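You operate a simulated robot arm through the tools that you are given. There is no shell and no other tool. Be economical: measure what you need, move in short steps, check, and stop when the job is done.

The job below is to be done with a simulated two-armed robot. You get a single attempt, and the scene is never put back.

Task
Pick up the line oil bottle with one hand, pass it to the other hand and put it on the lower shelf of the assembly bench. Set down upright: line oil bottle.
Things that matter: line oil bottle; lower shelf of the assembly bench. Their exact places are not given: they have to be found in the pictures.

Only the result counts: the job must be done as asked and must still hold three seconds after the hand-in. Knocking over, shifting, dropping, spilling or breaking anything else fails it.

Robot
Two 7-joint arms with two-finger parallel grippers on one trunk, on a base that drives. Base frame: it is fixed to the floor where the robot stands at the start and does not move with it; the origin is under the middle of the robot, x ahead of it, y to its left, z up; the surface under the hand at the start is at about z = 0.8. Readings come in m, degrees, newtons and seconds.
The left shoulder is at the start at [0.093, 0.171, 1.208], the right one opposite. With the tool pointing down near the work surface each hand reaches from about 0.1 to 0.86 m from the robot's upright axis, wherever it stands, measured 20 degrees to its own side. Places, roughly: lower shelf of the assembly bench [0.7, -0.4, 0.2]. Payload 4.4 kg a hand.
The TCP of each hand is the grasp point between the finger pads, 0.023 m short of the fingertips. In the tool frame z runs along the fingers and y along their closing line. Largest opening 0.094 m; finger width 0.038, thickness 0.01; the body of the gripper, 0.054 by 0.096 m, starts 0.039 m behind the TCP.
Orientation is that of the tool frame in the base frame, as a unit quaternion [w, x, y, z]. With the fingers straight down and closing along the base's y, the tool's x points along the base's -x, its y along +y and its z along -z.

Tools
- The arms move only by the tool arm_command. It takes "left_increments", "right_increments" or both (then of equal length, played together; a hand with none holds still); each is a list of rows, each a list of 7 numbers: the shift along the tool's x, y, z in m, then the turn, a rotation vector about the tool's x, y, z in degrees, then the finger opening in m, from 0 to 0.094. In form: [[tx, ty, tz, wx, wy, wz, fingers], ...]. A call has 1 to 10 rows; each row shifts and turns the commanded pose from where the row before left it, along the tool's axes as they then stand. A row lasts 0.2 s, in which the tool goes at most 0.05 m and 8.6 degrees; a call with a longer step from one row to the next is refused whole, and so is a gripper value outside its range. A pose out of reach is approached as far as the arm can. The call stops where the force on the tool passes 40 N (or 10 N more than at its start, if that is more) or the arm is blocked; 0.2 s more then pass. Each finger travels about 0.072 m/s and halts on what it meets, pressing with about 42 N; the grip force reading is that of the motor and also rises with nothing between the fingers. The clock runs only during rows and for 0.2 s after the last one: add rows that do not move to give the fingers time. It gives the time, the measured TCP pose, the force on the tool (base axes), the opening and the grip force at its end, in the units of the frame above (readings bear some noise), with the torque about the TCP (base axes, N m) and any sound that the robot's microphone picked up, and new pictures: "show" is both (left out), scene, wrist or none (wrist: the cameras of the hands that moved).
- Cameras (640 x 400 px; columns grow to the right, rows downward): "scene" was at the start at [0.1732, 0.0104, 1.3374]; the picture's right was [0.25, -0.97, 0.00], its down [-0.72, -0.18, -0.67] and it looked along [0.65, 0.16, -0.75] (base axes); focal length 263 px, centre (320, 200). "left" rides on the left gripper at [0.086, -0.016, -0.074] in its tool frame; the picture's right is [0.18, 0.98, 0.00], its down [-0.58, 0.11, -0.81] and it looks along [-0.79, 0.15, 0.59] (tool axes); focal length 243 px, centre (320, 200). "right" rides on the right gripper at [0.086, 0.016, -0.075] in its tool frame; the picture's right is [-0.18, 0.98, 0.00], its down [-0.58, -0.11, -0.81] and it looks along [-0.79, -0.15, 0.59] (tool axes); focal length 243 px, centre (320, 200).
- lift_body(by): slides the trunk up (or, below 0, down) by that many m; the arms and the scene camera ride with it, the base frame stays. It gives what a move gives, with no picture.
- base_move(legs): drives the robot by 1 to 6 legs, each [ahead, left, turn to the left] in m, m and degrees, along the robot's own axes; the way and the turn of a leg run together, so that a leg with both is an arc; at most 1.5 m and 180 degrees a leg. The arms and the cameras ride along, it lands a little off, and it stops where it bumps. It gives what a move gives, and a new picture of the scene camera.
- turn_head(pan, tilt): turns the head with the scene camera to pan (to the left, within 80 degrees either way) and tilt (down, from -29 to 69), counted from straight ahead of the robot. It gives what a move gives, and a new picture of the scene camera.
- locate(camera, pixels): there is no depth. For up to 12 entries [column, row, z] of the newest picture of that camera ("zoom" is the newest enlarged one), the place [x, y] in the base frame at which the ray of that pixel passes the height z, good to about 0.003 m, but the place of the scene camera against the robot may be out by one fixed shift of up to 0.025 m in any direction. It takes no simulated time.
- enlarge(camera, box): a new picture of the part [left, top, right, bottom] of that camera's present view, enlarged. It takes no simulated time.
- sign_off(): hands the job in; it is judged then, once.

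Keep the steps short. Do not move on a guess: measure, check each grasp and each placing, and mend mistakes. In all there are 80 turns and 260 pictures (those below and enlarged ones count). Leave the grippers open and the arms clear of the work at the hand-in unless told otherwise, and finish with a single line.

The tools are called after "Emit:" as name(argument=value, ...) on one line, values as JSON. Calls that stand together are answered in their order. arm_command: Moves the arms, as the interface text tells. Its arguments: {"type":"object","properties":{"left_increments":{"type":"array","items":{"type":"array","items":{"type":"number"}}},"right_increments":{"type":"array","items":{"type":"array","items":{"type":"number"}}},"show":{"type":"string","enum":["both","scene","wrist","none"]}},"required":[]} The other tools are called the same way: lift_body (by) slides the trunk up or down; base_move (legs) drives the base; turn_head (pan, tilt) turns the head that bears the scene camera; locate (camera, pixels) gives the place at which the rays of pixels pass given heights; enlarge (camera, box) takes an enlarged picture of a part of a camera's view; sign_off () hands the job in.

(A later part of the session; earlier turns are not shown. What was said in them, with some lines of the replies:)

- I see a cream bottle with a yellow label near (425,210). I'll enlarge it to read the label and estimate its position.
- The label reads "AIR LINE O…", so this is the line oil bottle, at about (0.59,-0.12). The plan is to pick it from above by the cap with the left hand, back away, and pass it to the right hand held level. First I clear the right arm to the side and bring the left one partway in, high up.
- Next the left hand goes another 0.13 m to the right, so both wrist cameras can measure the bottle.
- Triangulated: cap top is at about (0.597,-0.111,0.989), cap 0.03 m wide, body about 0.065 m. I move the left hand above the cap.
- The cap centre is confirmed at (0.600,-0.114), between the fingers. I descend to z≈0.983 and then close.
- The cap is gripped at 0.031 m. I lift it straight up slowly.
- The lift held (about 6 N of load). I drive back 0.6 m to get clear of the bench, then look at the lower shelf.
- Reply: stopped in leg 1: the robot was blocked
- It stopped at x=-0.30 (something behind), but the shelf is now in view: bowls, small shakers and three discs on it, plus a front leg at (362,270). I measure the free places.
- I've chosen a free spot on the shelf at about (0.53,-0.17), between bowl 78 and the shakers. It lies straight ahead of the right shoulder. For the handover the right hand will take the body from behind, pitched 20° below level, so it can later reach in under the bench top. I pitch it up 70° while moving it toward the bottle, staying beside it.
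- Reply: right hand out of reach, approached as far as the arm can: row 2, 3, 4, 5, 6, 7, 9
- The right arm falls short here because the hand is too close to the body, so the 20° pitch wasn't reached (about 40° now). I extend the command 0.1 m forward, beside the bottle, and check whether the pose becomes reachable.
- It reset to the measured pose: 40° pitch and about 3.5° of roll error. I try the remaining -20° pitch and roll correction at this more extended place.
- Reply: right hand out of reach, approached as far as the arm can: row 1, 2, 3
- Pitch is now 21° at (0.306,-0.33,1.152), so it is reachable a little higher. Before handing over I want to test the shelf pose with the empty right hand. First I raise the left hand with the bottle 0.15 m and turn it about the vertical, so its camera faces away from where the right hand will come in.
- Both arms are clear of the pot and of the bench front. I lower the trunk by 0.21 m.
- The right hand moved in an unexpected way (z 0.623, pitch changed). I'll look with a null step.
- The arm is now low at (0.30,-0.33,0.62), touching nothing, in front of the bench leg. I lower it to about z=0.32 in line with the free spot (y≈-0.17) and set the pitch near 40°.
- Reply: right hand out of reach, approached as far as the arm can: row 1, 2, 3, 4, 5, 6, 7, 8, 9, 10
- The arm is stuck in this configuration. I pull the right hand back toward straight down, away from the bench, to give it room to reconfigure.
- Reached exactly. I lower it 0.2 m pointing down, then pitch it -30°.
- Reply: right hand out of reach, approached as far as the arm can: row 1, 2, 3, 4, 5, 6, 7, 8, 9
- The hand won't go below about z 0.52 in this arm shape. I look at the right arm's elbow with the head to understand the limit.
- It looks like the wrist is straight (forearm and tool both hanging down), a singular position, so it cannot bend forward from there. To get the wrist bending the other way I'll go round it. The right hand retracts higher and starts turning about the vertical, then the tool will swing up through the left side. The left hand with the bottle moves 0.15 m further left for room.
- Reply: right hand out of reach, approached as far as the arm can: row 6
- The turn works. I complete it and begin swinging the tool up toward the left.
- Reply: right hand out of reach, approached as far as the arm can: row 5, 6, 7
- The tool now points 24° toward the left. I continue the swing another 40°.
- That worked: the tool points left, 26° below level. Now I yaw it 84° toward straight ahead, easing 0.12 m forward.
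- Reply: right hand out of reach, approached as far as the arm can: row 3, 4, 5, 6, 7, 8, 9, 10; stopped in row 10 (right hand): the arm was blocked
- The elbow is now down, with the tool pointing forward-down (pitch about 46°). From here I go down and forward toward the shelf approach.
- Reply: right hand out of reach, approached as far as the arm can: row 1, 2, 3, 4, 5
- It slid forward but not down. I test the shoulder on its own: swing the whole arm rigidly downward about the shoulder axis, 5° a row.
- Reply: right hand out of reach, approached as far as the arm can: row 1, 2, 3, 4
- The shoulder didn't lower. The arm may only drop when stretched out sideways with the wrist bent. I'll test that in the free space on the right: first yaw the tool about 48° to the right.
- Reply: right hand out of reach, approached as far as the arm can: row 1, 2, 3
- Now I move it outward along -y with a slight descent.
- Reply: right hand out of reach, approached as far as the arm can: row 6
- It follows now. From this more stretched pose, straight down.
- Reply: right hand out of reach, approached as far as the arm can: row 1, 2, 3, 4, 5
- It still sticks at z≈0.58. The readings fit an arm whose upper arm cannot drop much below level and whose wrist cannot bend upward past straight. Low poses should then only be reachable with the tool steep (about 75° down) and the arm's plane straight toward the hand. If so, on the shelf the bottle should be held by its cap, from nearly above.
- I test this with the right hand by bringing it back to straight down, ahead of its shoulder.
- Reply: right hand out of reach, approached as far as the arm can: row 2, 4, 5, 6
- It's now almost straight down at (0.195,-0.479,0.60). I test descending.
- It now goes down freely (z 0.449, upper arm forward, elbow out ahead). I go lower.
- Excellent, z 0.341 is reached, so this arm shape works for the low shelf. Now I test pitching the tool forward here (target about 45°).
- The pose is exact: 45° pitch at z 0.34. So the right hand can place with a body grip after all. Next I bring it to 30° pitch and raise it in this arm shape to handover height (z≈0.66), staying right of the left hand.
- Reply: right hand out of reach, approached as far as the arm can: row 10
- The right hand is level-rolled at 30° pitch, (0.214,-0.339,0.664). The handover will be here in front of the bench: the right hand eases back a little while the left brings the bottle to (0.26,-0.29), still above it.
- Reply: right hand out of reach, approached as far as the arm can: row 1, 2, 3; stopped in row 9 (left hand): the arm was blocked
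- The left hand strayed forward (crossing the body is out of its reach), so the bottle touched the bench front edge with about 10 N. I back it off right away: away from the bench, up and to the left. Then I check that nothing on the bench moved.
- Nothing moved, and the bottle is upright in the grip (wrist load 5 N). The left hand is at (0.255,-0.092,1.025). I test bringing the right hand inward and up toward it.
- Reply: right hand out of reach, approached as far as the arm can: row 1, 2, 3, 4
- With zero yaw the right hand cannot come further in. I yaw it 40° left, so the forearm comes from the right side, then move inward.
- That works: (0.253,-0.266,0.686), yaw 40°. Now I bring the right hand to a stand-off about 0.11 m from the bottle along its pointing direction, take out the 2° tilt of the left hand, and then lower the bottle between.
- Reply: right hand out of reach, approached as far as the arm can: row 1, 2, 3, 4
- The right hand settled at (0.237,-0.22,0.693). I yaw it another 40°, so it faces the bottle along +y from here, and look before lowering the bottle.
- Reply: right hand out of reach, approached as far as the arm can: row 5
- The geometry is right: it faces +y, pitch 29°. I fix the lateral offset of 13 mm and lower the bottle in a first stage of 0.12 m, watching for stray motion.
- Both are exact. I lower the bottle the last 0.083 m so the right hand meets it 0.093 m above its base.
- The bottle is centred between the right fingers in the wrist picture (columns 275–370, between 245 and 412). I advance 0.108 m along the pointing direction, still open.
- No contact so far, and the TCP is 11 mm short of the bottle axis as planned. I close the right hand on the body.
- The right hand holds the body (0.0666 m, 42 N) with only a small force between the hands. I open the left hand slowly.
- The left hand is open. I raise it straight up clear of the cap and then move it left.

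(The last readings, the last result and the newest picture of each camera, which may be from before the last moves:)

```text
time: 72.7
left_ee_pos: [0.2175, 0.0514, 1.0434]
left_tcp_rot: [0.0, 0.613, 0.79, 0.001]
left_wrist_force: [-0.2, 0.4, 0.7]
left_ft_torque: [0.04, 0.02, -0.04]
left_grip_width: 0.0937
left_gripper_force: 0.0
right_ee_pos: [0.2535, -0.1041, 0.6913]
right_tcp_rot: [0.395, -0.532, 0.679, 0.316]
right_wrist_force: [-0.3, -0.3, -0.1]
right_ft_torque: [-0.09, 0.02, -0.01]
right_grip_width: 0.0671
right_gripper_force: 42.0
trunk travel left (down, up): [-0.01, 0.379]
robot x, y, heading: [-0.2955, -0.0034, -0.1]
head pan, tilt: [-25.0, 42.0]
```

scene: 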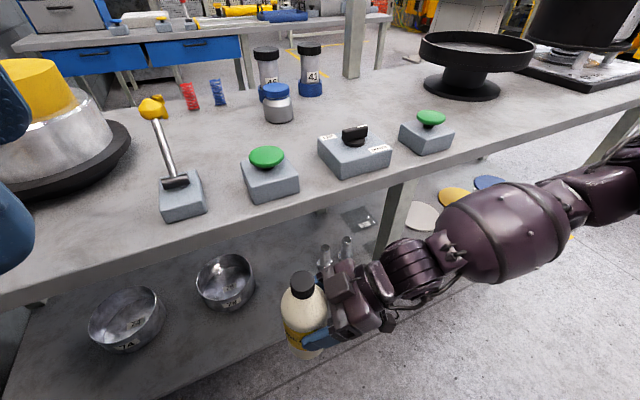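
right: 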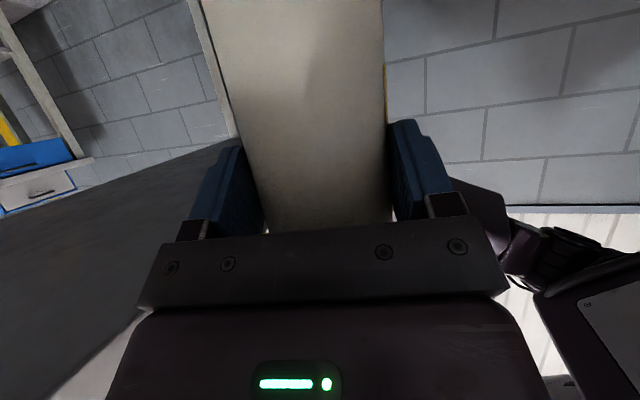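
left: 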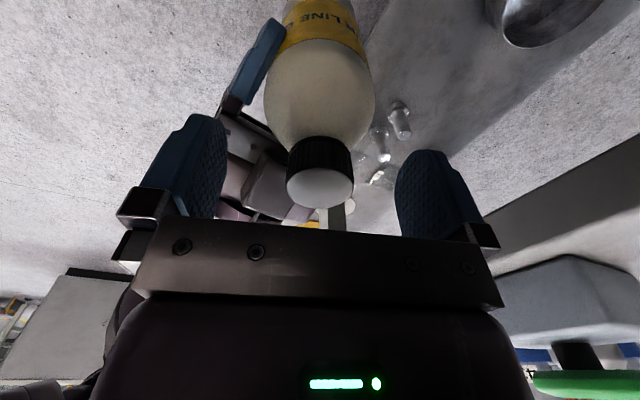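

The handover is done: the bottle stands upright in the right hand and the bench items are undisturbed. I retrace: 0.11 m to the right, then yaw back 40°.

Emit:
arm_command(right_increments=[[0.0132, 0, -0.0235, 0, 0, 0, 0], [0.0132, 0, -0.0235, 0, 0, 0, 0], [0.0132, 0, -0.0235, 0, 0, 0, 0], [0.0132, 0, -0.0235, 0, 0, 0, 0], [0, 0, 0, 6.93, 0, 4, 0], [0, 0, 0, 6.93, 0, 4, 0], [0, 0, 0, 6.93, 0, 4, 0], [0, 0, 0, 6.93, 0, 4, 0], [0, 0, 0, 6.93, 0, 4, 0], [0, 0, 0, 0, 0, 0, 0]], show="scene")

```text
time: 74.9
left_ee_pos: [0.2184, 0.0499, 1.0421]
left_tcp_rot: [0.001, 0.612, 0.791, 0.001]
left_wrist_force: [-0.1, 0.6, -0.4]
left_ft_torque: [0.01, -0.03, -0.04]
left_grip_width: 0.0941
left_gripper_force: 0.1
right_ee_pos: [0.232, -0.2121, 0.6794]
right_tcp_rot: [0.474, -0.266, 0.823, 0.163]
right_wrist_force: [0.3, 0.0, -4.8]
right_ft_torque: [-0.04, 0.02, -0.01]
right_grip_width: 0.0669
right_gripper_force: 42.0
right hand out of reach, approached as far as the arm can: row 9
trunk travel left (down, up): [-0.01, 0.379]
robot x, y, heading: [-0.2974, 0.0004, 0.0]
head pan, tilt: [-25.0, 42.0]
```

scene: 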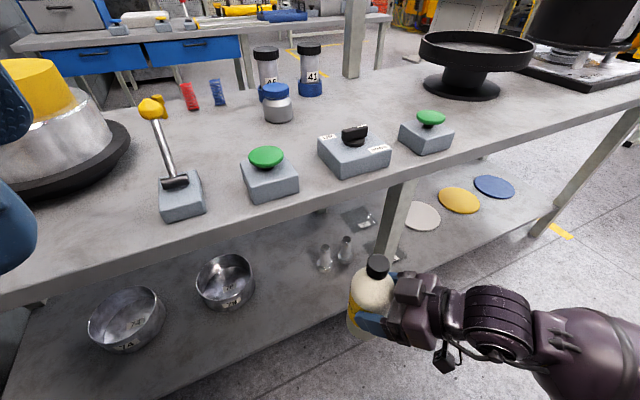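

The load reads 4.8 N and the bottle stays upright. I lower it toward z≈0.36 in front of the shelf.

Emit:
arm_command(right_increments=[[0.0355, -0.003, 0.0183, 0, 0, 0, 0], [0.0355, -0.003, 0.0183, 0, 0, 0, 0], [0.0355, -0.003, 0.0183, 0, 0, 0, 0], [0.0355, -0.003, 0.0183, 0, 0, 0, 0], [0.0355, -0.003, 0.0183, 0, 0, 0, 0], [0.0355, -0.003, 0.0183, 0, 0, 0, 0], [0.0355, -0.003, 0.0183, 0, 0, 0, 0], [0.0355, -0.003, 0.0183, 0, 0, 0, 0], [0, 0, 0, 0, 0, 0, 0]])

```text
time: 76.9
left_ee_pos: [0.2178, 0.05, 1.0424]
left_tcp_rot: [0.0, 0.613, 0.79, 0.001]
left_wrist_force: [0.0, 0.6, 0.6]
left_ft_torque: [-0.01, 0.03, -0.02]
left_grip_width: 0.0939
left_gripper_force: 0.1
right_ee_pos: [0.2321, -0.2379, 0.3605]
right_tcp_rot: [0.475, -0.267, 0.822, 0.164]
right_wrist_force: [-0.3, 0.0, -4.8]
right_ft_torque: [-0.02, 0.03, 0.0]
right_grip_width: 0.0669
right_gripper_force: 41.9
trunk travel left (down, up): [-0.01, 0.379]
robot x, y, heading: [-0.2945, -0.0022, 0.0]
head pan, tilt: [-25.0, 42.0]
```

scene: 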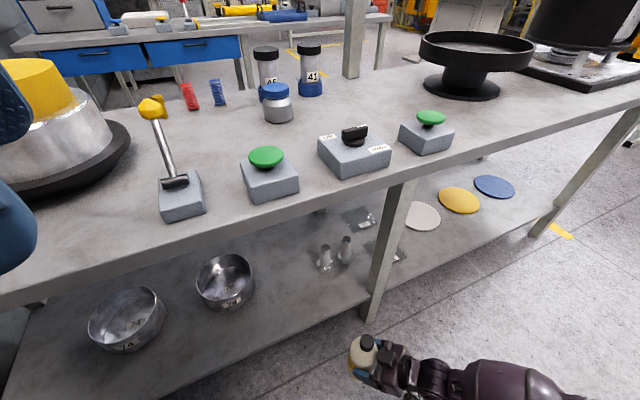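
right: 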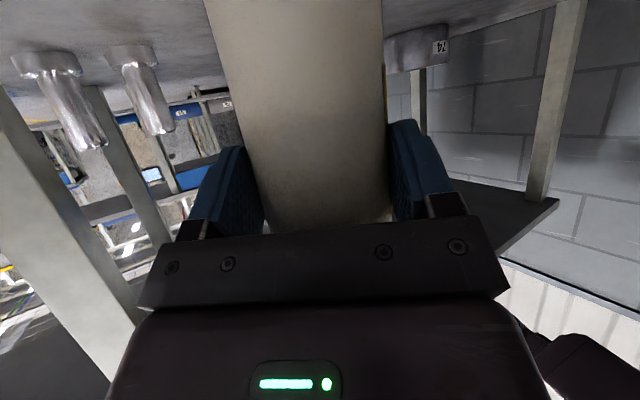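

The move was exact. Next I measure the shelf (height, front edge, neighbours) from both cameras.

Emit:
enlarge(camera="scene", box=[180, 220, 420, 370])

Emit:
enlarge(camera="right", box=[0, 0, 480, 200])

```text
2.67 times, centred on (300, 295) of scene
```

zoom: 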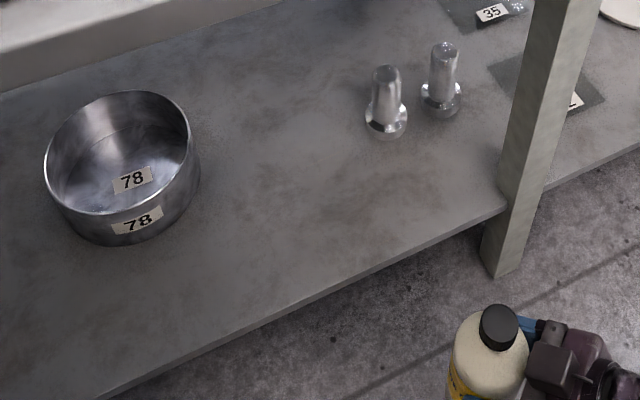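

```text
1.33 times, centred on (240, 100) of right
```

zoom: 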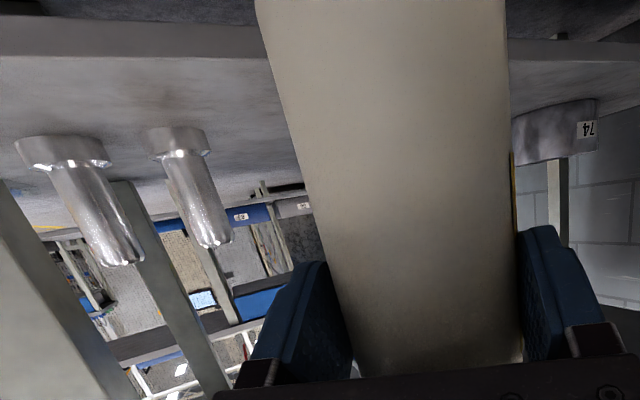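

Emit:
locate(camera="zoom", pixels=[[62, 135, 0.18], [62, 135, 0.2], [62, 135, 0.22], [178, 128, 0.2], [100, 57, 0.18], [100, 57, 0.2], [100, 57, 0.22], [590, 62, 0.2], [550, 163, 0.2], [515, 112, 0.2]])

Emit:
locate(camera="scene", pixels=[[325, 271, 0.2], [345, 263, 0.2], [325, 271, 0.18], [325, 271, 0.22], [300, 324, 0.2], [368, 294, 0.2], [230, 356, 0.2], [230, 311, 0.2], [255, 290, 0.2], [370, 345, 0.44], [367, 341, 0.459]])

```text
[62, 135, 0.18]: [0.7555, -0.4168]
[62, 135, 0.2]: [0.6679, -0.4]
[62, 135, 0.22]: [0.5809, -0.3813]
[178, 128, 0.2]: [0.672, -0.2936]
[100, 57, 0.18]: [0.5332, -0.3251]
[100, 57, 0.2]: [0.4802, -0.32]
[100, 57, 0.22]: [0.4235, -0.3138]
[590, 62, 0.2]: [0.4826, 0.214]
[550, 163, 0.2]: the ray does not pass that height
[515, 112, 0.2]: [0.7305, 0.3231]
```

```text
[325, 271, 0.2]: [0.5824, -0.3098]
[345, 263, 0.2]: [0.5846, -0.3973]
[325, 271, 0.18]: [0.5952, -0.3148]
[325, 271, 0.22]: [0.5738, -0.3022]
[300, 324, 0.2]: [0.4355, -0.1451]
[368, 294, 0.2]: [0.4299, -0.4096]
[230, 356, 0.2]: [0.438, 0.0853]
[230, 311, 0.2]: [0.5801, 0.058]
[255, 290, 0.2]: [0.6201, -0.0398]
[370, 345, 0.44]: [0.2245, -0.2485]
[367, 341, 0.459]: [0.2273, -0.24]
```

Shelf top is at about z 0.215 with its front edge at x≈0.44. Shakers stand near (0.60,-0.30) and bowl 78's edge near y≈-0.03, so the target is (0.52,-0.18). To keep the forearm away from the leg at (0.40,-0.43), I turn the hand to nearly straight ahead while shifting right. After that the base will drive left and forward.

Emit:
arm_command(right_increments=[[0.009, -0.024, -0.0156, 6.93, 0, 4, 0], [0.0073, -0.0262, -0.0126, 6.93, 0, 4, 0], [0.0054, -0.028, -0.0093, 6.93, 0, 4, 0], [0.0034, -0.0292, -0.0058, 6.93, 0, 4, 0], [0, 0, 0, 0, 0, 0, 0]], show="scene")

```text
time: 78.1
left_ee_pos: [0.2175, 0.0503, 1.043]
left_tcp_rot: [0.001, 0.613, 0.79, 0.001]
left_wrist_force: [0.5, 0.0, 0.3]
left_ft_torque: [-0.02, 0.01, 0.01]
left_grip_width: 0.0941
left_gripper_force: 0.0
right_ee_pos: [0.236, -0.3738, 0.3574]
right_tcp_rot: [0.496, -0.028, 0.867, 0.031]
right_wrist_force: [-0.4, -0.4, -5.5]
right_ft_torque: [0.0, 0.07, -0.02]
right_grip_width: 0.0669
right_gripper_force: 42.1
right hand out of reach, approached as far as the arm can: row 2, 3, 4
trunk travel left (down, up): [-0.01, 0.379]
robot x, y, heading: [-0.2956, -0.0007, 0.4]
head pan, tilt: [-25.0, 42.0]
```

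scene: 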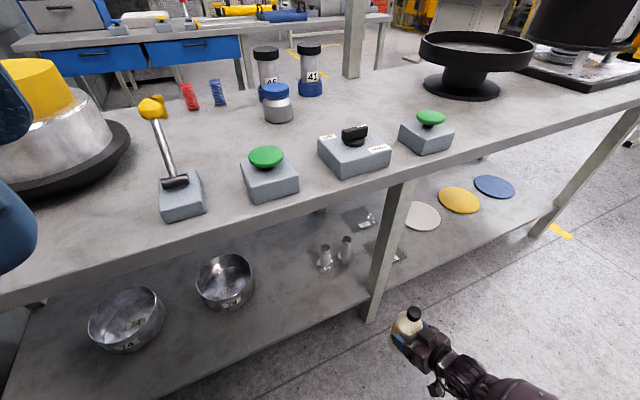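

The bottle is near (0.247,-0.373) with its base at z≈0.266, about 0.05 m above the shelf. Before driving I raise the left hand and pull it back, so it clears the pot and lever.

Emit:
arm_command(left_increments=[[0.005, -0.0194, -0.03, 0, 0, 0, 0.094], [0.005, -0.0194, -0.03, 0, 0, 0, 0.094], [0.005, -0.0194, -0.03, 0, 0, 0, 0.094], [0.005, -0.0194, -0.03, 0, 0, 0, 0.094], [0.005, -0.0194, -0.03, 0, 0, 0, 0.094], [0, 0, -0.03, 0, 0, 0, 0.094]], show="scene")

Emit:
base_move(legs=[[0, 0.19, 0]])

```text
time: 78.9
left_ee_pos: [0.1661, 0.0537, 1.1233]
left_tcp_rot: [-0.001, 0.611, 0.792, 0.007]
left_wrist_force: [21.1, 18.8, -1.7]
left_ft_torque: [-0.03, 0.06, -0.27]
left_grip_width: 0.0834
left_gripper_force: 0.2
right_ee_pos: [0.2357, -0.3722, 0.3557]
right_tcp_rot: [0.496, -0.029, 0.868, 0.032]
right_wrist_force: [0.4, -0.2, -5.3]
right_ft_torque: [-0.01, 0.08, 0.02]
right_grip_width: 0.0667
right_gripper_force: 41.7
trunk travel left (down, up): [-0.01, 0.379]
robot x, y, heading: [-0.2926, -0.0033, -0.2]
head pan, tilt: [-25.0, 42.0]
stopped in row 3 (left hand): the force on the tool passed its limit at 50 N (the readings are from after the stop); the commanded pose is now the measured one
```

scene: 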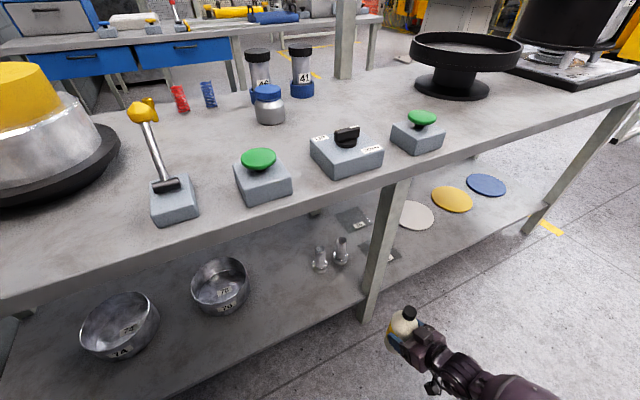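

```text
time: 81.2
left_ee_pos: [0.1651, 0.2407, 1.1238]
left_tcp_rot: [0.0, 0.613, 0.79, 0.006]
left_wrist_force: [19.8, 24.6, -2.1]
left_ft_torque: [-0.06, 0.01, -0.5]
left_grip_width: 0.0829
left_gripper_force: 0.0
right_ee_pos: [0.2369, -0.1838, 0.3569]
right_tcp_rot: [0.495, -0.028, 0.868, 0.03]
right_wrist_force: [1.2, 1.2, -4.1]
right_ft_torque: [-0.02, 0.05, 0.01]
right_grip_width: 0.0666
right_gripper_force: 41.8
trunk travel left (down, up): [-0.01, 0.379]
robot x, y, heading: [-0.2937, 0.1861, -0.4]
head pan, tilt: [-25.0, 42.0]
```

scene: 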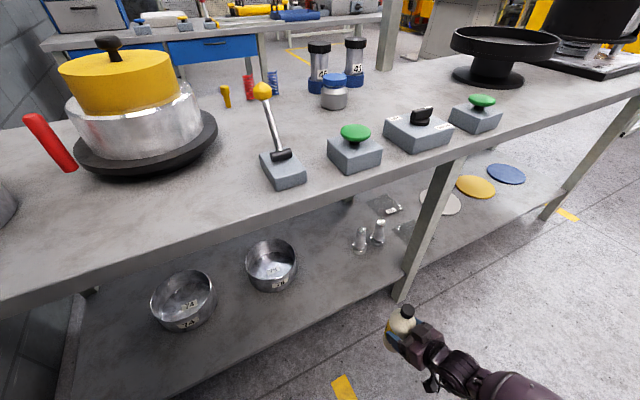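

The left hand brushed the robot's own head/chest; nothing else is affected. I move it off forward-left and then up.

Emit:
arm_command(left_increments=[[0.029, 0.028, 0, 0, 0, 0, 0.094], [0.029, 0.028, 0, 0, 0, 0, 0.094], [0, 0, -0.03, 0, 0, 0, 0.094], [0, 0, -0.03, 0, 0, 0, 0.094], [0, 0, -0.03, 0, 0, 0, 0.094], [0, 0, 0, 0, 0, 0, 0.094]], show="none")

Emit:
locate(camera="scene", pixels=[[108, 42, 0.95], [108, 42, 1.0], [108, 42, 1.05], [147, 170, 0.8]])

```text
time: 82.6
left_ee_pos: [0.2015, 0.3119, 1.2053]
left_tcp_rot: [0.0, 0.613, 0.79, 0.004]
left_wrist_force: [-0.4, 0.3, -1.0]
left_ft_torque: [-0.01, -0.01, 0.01]
left_grip_width: 0.0941
left_gripper_force: 0.0
left hand out of reach, approached as far as the arm can: row 5
right_ee_pos: [0.2363, -0.1854, 0.3577]
right_tcp_rot: [0.496, -0.027, 0.867, 0.03]
right_wrist_force: [0.7, 0.4, -5.1]
right_ft_torque: [-0.02, 0.06, 0.0]
right_grip_width: 0.067
right_gripper_force: 41.8
trunk travel left (down, up): [-0.01, 0.379]
robot x, y, heading: [-0.2921, 0.1818, 0.3]
head pan, tilt: [-25.0, 42.0]
```

```text
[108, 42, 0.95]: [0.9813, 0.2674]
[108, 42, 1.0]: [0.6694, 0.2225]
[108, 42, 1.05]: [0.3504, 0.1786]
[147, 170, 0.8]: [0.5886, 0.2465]
```

The pot knob top is only at z≈1.0 and the left hand is at 1.205, so it is clear. I drive ahead 0.15 m first.

Emit:
base_move(legs=[[0.15, 0, 0]])

Emit:
enlarge(camera="right", box=[0, 0, 640, 400])

```text
time: 84.0
left_ee_pos: [0.3536, 0.312, 1.2046]
left_tcp_rot: [-0.001, 0.612, 0.791, 0.005]
left_wrist_force: [0.4, 0.8, -0.2]
left_ft_torque: [0.0, 0.0, -0.02]
left_grip_width: 0.0941
left_gripper_force: 0.0
right_ee_pos: [0.3872, -0.1835, 0.357]
right_tcp_rot: [0.496, -0.03, 0.867, 0.032]
right_wrist_force: [-0.1, 0.3, -4.9]
right_ft_torque: [0.0, 0.09, 0.01]
right_grip_width: 0.0667
right_gripper_force: 42.2
trunk travel left (down, up): [-0.01, 0.379]
robot x, y, heading: [-0.147, 0.1864, -0.0]
head pan, tilt: [-25.0, 42.0]
```

scene: 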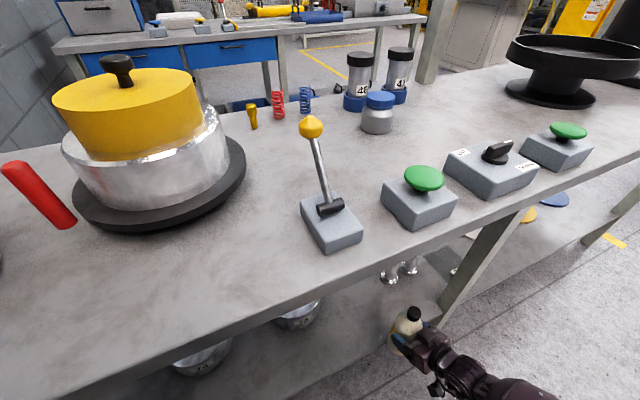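

```text
1.00 times, centred on (320, 200) of right (not enlarged: the box is as wide or as high as the picture)
```

zoom: 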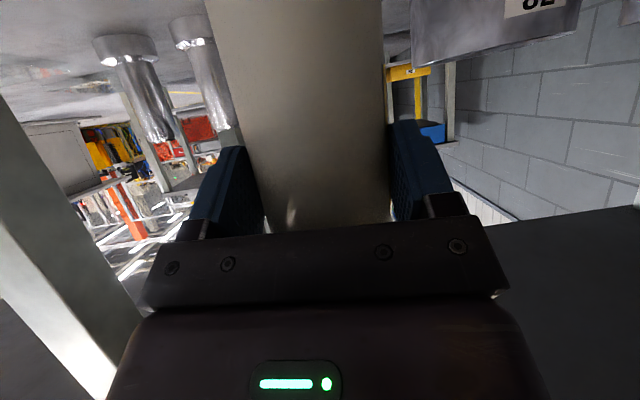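

Emit:
locate(camera="right", pixels=[[125, 36, 0.2], [125, 36, 0.21], [125, 36, 0.22], [190, 17, 0.2], [190, 17, 0.21], [190, 17, 0.22], [412, 10, 0.215], [413, 62, 0.29], [413, 62, 0.28]])

Emit:
locate(camera="scene", pixels=[[391, 283, 0.21], [411, 274, 0.21], [413, 312, 0.456]])

```text
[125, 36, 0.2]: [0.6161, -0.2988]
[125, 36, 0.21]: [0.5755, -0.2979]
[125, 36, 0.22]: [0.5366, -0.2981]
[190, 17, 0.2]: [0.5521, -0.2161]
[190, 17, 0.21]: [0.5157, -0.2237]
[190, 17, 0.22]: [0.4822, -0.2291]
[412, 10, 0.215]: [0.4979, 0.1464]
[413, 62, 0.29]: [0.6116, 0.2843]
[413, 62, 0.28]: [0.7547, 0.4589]
```

```text
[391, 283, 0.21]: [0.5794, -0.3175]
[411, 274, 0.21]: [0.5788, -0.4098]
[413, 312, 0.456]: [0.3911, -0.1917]
```

Emit:
locate(camera="zoom", pixels=[[125, 36, 0.2], [125, 36, 0.21], [125, 36, 0.22], [190, 17, 0.2], [190, 17, 0.21], [190, 17, 0.22], [412, 10, 0.21], [413, 62, 0.29], [413, 62, 0.28]])

```text
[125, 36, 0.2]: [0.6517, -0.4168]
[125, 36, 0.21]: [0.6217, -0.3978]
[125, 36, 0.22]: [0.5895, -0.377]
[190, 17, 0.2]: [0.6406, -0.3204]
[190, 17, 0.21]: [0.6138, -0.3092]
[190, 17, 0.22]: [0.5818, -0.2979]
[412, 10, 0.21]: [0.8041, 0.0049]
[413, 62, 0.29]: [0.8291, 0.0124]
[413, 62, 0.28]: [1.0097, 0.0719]
```

From both shakers the shelf is at z≈0.216, and the bowl starts at y≥0. I drive ahead another 0.122 m to put the bottle axis at about (0.52,-0.18).

Emit:
base_move(legs=[[0.122, 0, 0]])

Emit:
enlarge(camera="right", box=[0, 0, 640, 400])

```text
time: 85.2
left_ee_pos: [0.4748, 0.3126, 1.2054]
left_tcp_rot: [0.0, 0.611, 0.791, 0.004]
left_wrist_force: [0.3, 0.4, -0.1]
left_ft_torque: [0.01, 0.02, -0.03]
left_grip_width: 0.0941
left_gripper_force: 0.0
right_ee_pos: [0.5079, -0.1828, 0.3572]
right_tcp_rot: [0.496, -0.029, 0.867, 0.031]
right_wrist_force: [0.4, 0.0, -5.3]
right_ft_torque: [0.0, 0.06, -0.01]
right_grip_width: 0.0667
right_gripper_force: 41.4
trunk travel left (down, up): [-0.01, 0.379]
robot x, y, heading: [-0.0203, 0.1872, 0.3]
head pan, tilt: [-25.0, 42.0]
```

scene: 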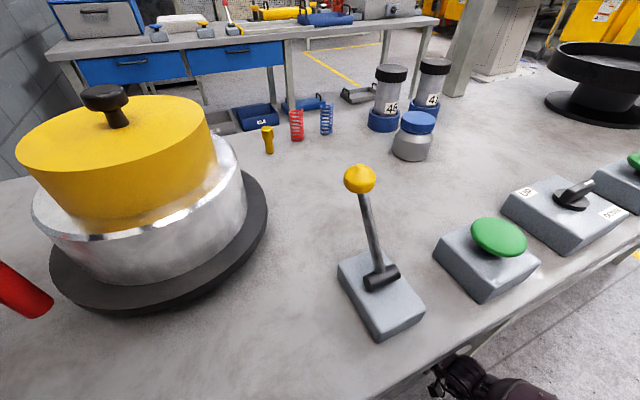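

```text
1.00 times, centred on (320, 200) of right (not enlarged: the box is as wide or as high as the picture)
```

zoom: 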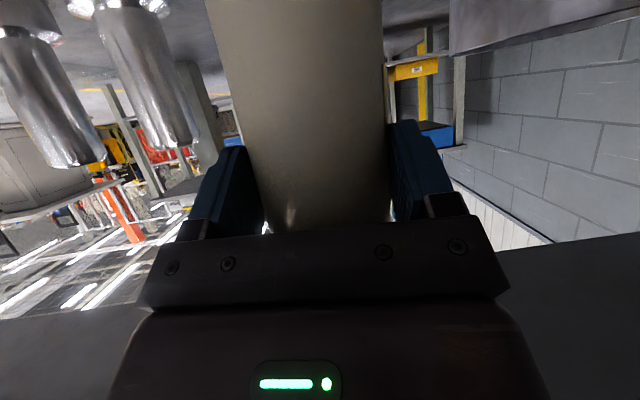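

In position: bottle axis ≈ (0.519,-0.182), shakers well off to the side. I take out the last 1° of tilt and lower 0.04 m, watching the force.

Emit:
arm_command(right_increments=[[0, 0, 0, 0.43, -1, -0.74, 0], [0.0087, 0, 0.005, 0, 0, 0, 0], [0.0087, 0, 0.005, 0, 0, 0, 0], [0.0087, 0, 0.005, 0, 0, 0, 0], [0.0087, 0, 0.005, 0, 0, 0, 0], [0, 0, 0, 0, 0, 0, 0]], show="wrist")

```text
time: 86.6
left_ee_pos: [0.473, 0.3129, 1.2062]
left_tcp_rot: [0.0, 0.611, 0.792, 0.006]
left_wrist_force: [0.0, -0.4, 0.7]
left_ft_torque: [-0.01, -0.03, 0.0]
left_grip_width: 0.0941
left_gripper_force: 0.0
right_ee_pos: [0.5084, -0.1851, 0.3171]
right_tcp_rot: [0.504, -0.032, 0.863, 0.03]
right_wrist_force: [0.2, -0.6, -4.5]
right_ft_torque: [-0.03, 0.07, 0.01]
right_grip_width: 0.0669
right_gripper_force: 41.5
right hand out of reach, approached as far as the arm can: row 1
trunk travel left (down, up): [-0.01, 0.379]
robot x, y, heading: [-0.0221, 0.1883, -0.0]
head pan, tilt: [-25.0, 42.0]
```

right: 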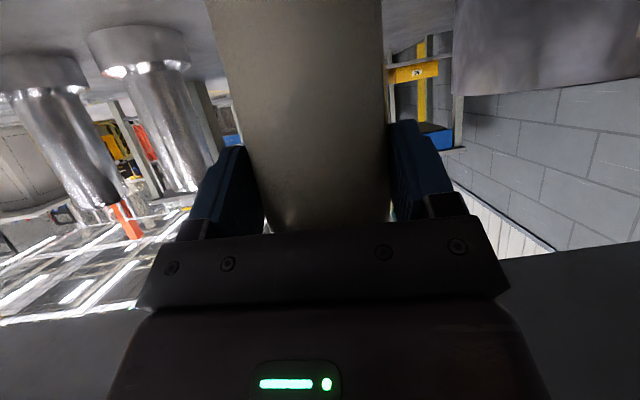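

The base should be about 1 cm above the shelf. I go down in 3–4 mm steps.

Emit:
arm_command(right_increments=[[0.0026, 0, 0.0015, 0, 0, 0, 0], [0.0026, 0, 0.0015, 0, 0, 0, 0], [0, 0, 0, 0, 0, 0, 0]], show="none")

Emit:
arm_command(right_increments=[[0.0026, 0, 0.0015, 0, 0, 0, 0], [0, 0, 0, 0, 0, 0, 0]], show="none")

```text
time: 87.4
left_ee_pos: [0.4714, 0.3127, 1.207]
left_tcp_rot: [0.0, 0.612, 0.791, 0.005]
left_wrist_force: [-0.5, -0.6, -1.0]
left_ft_torque: [0.01, 0.0, -0.01]
left_grip_width: 0.0942
left_gripper_force: 0.0
right_ee_pos: [0.5093, -0.1863, 0.3124]
right_tcp_rot: [0.505, -0.033, 0.862, 0.028]
right_wrist_force: [-5.3, -0.4, 13.5]
right_ft_torque: [-0.52, 0.35, -0.16]
right_grip_width: 0.0671
right_gripper_force: 42.7
trunk travel left (down, up): [-0.01, 0.379]
robot x, y, heading: [-0.0247, 0.1874, -0.1]
head pan, tilt: [-25.0, 42.0]
```

```text
time: 88.0
left_ee_pos: [0.47, 0.3153, 1.2061]
left_tcp_rot: [0.002, 0.612, 0.791, 0.005]
left_wrist_force: [-0.7, -0.7, 0.4]
left_ft_torque: [0.01, -0.02, 0.01]
left_grip_width: 0.0941
left_gripper_force: 0.0
right_ee_pos: [0.51, -0.1848, 0.311]
right_tcp_rot: [0.507, -0.033, 0.861, 0.028]
right_wrist_force: [-10.1, 1.9, 34.0]
right_ft_torque: [-0.64, -0.34, -0.13]
right_grip_width: 0.067
right_gripper_force: 41.7
trunk travel left (down, up): [-0.01, 0.379]
robot x, y, heading: [-0.0231, 0.1852, 0.3]
head pan, tilt: [-25.0, 42.0]
```

The bottle is on the shelf at TCP z≈0.312, now pressed with 34 N. I relieve 3 mm, then open slowly.

Emit:
arm_command(right_increments=[[-0.0026, 0, -0.0015, 0, 0, 0, 0], [0, 0, 0, 0, 0, 0, 0]], show="wrist")

```text
time: 88.6
left_ee_pos: [0.4725, 0.3133, 1.2063]
left_tcp_rot: [0.001, 0.612, 0.791, 0.006]
left_wrist_force: [0.3, 0.1, 0.2]
left_ft_torque: [0.03, -0.01, -0.02]
left_grip_width: 0.0938
left_gripper_force: 0.1
right_ee_pos: [0.5094, -0.1859, 0.3121]
right_tcp_rot: [0.505, -0.032, 0.862, 0.028]
right_wrist_force: [5.8, -0.7, 10.9]
right_ft_torque: [-0.26, -1.05, 0.1]
right_grip_width: 0.0667
right_gripper_force: 42.0
trunk travel left (down, up): [-0.01, 0.379]
robot x, y, heading: [-0.0237, 0.1832, 0.1]
head pan, tilt: [-25.0, 42.0]
```

right: 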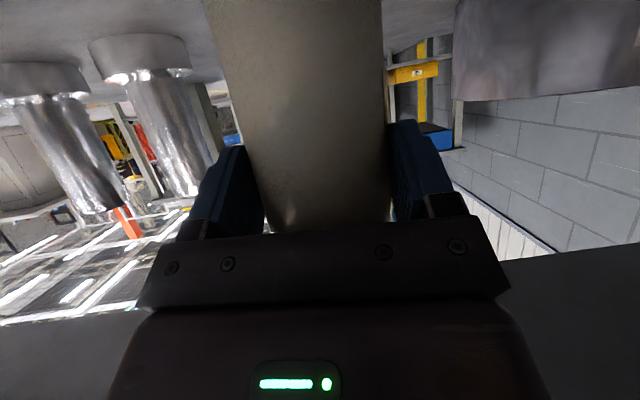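

Light contact remains. I open the fingers gradually.

Emit:
arm_command(right_increments=[[0, 0, 0, 0, 0, 0, 0.068], [0, 0, 0, 0, 0, 0, 0.071], [0, 0, 0, 0, 0, 0, 0.076], [0, 0, 0, 0, 0, 0, 0.085], [0, 0, 0, 0, 0, 0, 0.094], [0, 0, 0, 0, 0, 0, 0.094], [0, 0, 0, 0, 0, 0, 0.094]], show="wrist")

```text
time: 90.2
left_ee_pos: [0.4732, 0.3142, 1.2055]
left_tcp_rot: [0.001, 0.612, 0.791, 0.005]
left_wrist_force: [0.1, 0.8, -0.7]
left_ft_torque: [0.02, 0.0, 0.01]
left_grip_width: 0.0938
left_gripper_force: 0.0
right_ee_pos: [0.5088, -0.1849, 0.3108]
right_tcp_rot: [0.504, -0.032, 0.862, 0.029]
right_wrist_force: [-0.3, 0.5, -0.1]
right_ft_torque: [0.0, -0.03, -0.03]
right_grip_width: 0.0937
right_gripper_force: 0.0
trunk travel left (down, up): [-0.01, 0.379]
robot x, y, heading: [-0.0259, 0.1878, 0.1]
head pan, tilt: [-25.0, 42.0]
```

right: 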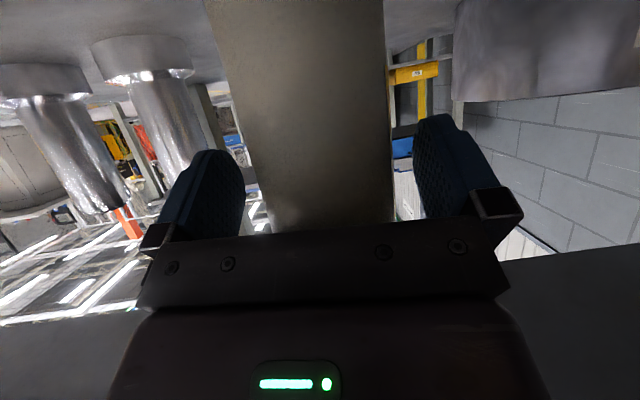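

The bottle stands free between the open fingers. I back out along the finger direction by 0.12 m.

Emit:
arm_command(right_increments=[[0.0049, -0.002, -0.0087, 0, 0, 0, 0.094], [0.0098, -0.001, -0.0174, 0, 0, 0, 0.094], [0.0147, 0, -0.0261, 0, 0, 0, 0.094], [0.0147, 0, -0.0261, 0, 0, 0, 0.094], [0.0147, 0, -0.0261, 0, 0, 0, 0.094], [0, 0, 0, 0, 0, 0, 0.094]], show="wrist")

```text
time: 91.6
left_ee_pos: [0.4738, 0.3127, 1.2046]
left_tcp_rot: [0.0, 0.612, 0.791, 0.005]
left_wrist_force: [0.0, -0.5, -0.6]
left_ft_torque: [0.03, 0.03, 0.0]
left_grip_width: 0.094
left_gripper_force: 0.0
right_ee_pos: [0.39, -0.2022, 0.3105]
right_tcp_rot: [0.504, -0.03, 0.863, 0.029]
right_wrist_force: [0.5, 0.4, -0.5]
right_ft_torque: [-0.03, -0.01, 0.02]
right_grip_width: 0.094
right_gripper_force: 0.0
right hand out of reach, approached as far as the arm can: row 4
trunk travel left (down, up): [-0.01, 0.379]
robot x, y, heading: [-0.0266, 0.1857, 0.4]
head pan, tilt: [-25.0, 42.0]
```

right: 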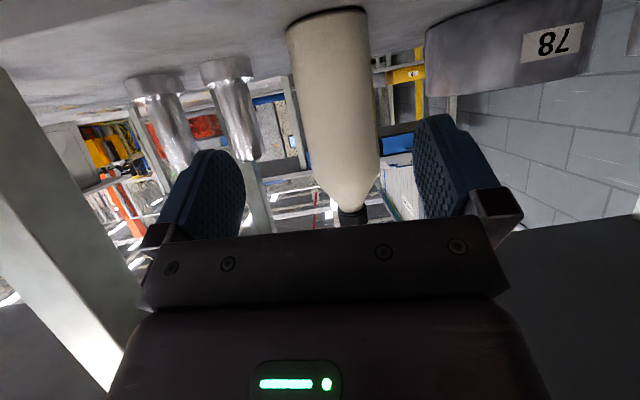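

The bottle stands upright on the shelf, clear of the shakers and the bowl. I drive the robot back 0.25 m to bring the arms out and view the result.

Emit:
base_move(legs=[[-0.25, 0, 0]])

Emit:
enlarge(camera="scene", box=[200, 180, 520, 380])

```text
time: 93.5
left_ee_pos: [0.222, 0.3137, 1.2058]
left_tcp_rot: [0.001, 0.611, 0.792, 0.005]
left_wrist_force: [-0.1, -0.3, -0.5]
left_ft_torque: [0.02, 0.0, 0.0]
left_grip_width: 0.0937
left_gripper_force: 0.0
right_ee_pos: [0.14, -0.2016, 0.3099]
right_tcp_rot: [0.504, -0.031, 0.863, 0.03]
right_wrist_force: [0.3, -0.2, 0.3]
right_ft_torque: [-0.03, 0.01, -0.04]
right_grip_width: 0.0939
right_gripper_force: 0.0
trunk travel left (down, up): [-0.01, 0.379]
robot x, y, heading: [-0.2725, 0.1868, 0.4]
head pan, tilt: [-25.0, 42.0]
```

scene: 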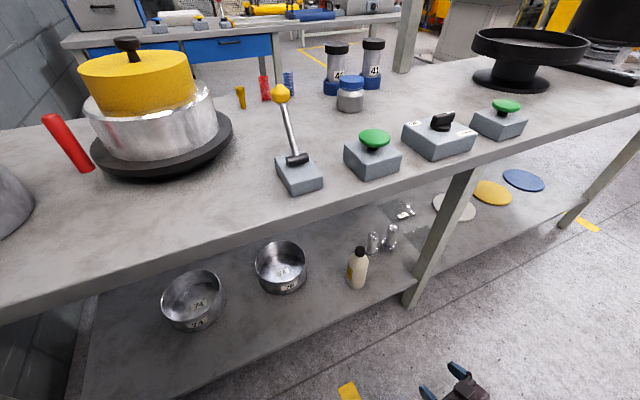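

```text
2.00 times, centred on (360, 280) of scene
```

zoom: 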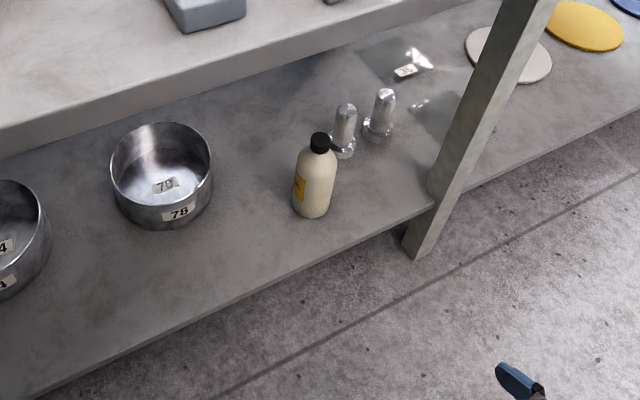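

The bottle stands upright on the lower shelf. Both grippers are open and clear, and nothing else looks moved. I hand in.

Emit:
sign_off()

```text
The job is handed in.
```

The line oil bottle was picked up with the left hand, passed to the right hand and set upright on the lower shelf of the assembly bench; it brushed the bench's front edge once on the way, but nothing else appears to have moved.
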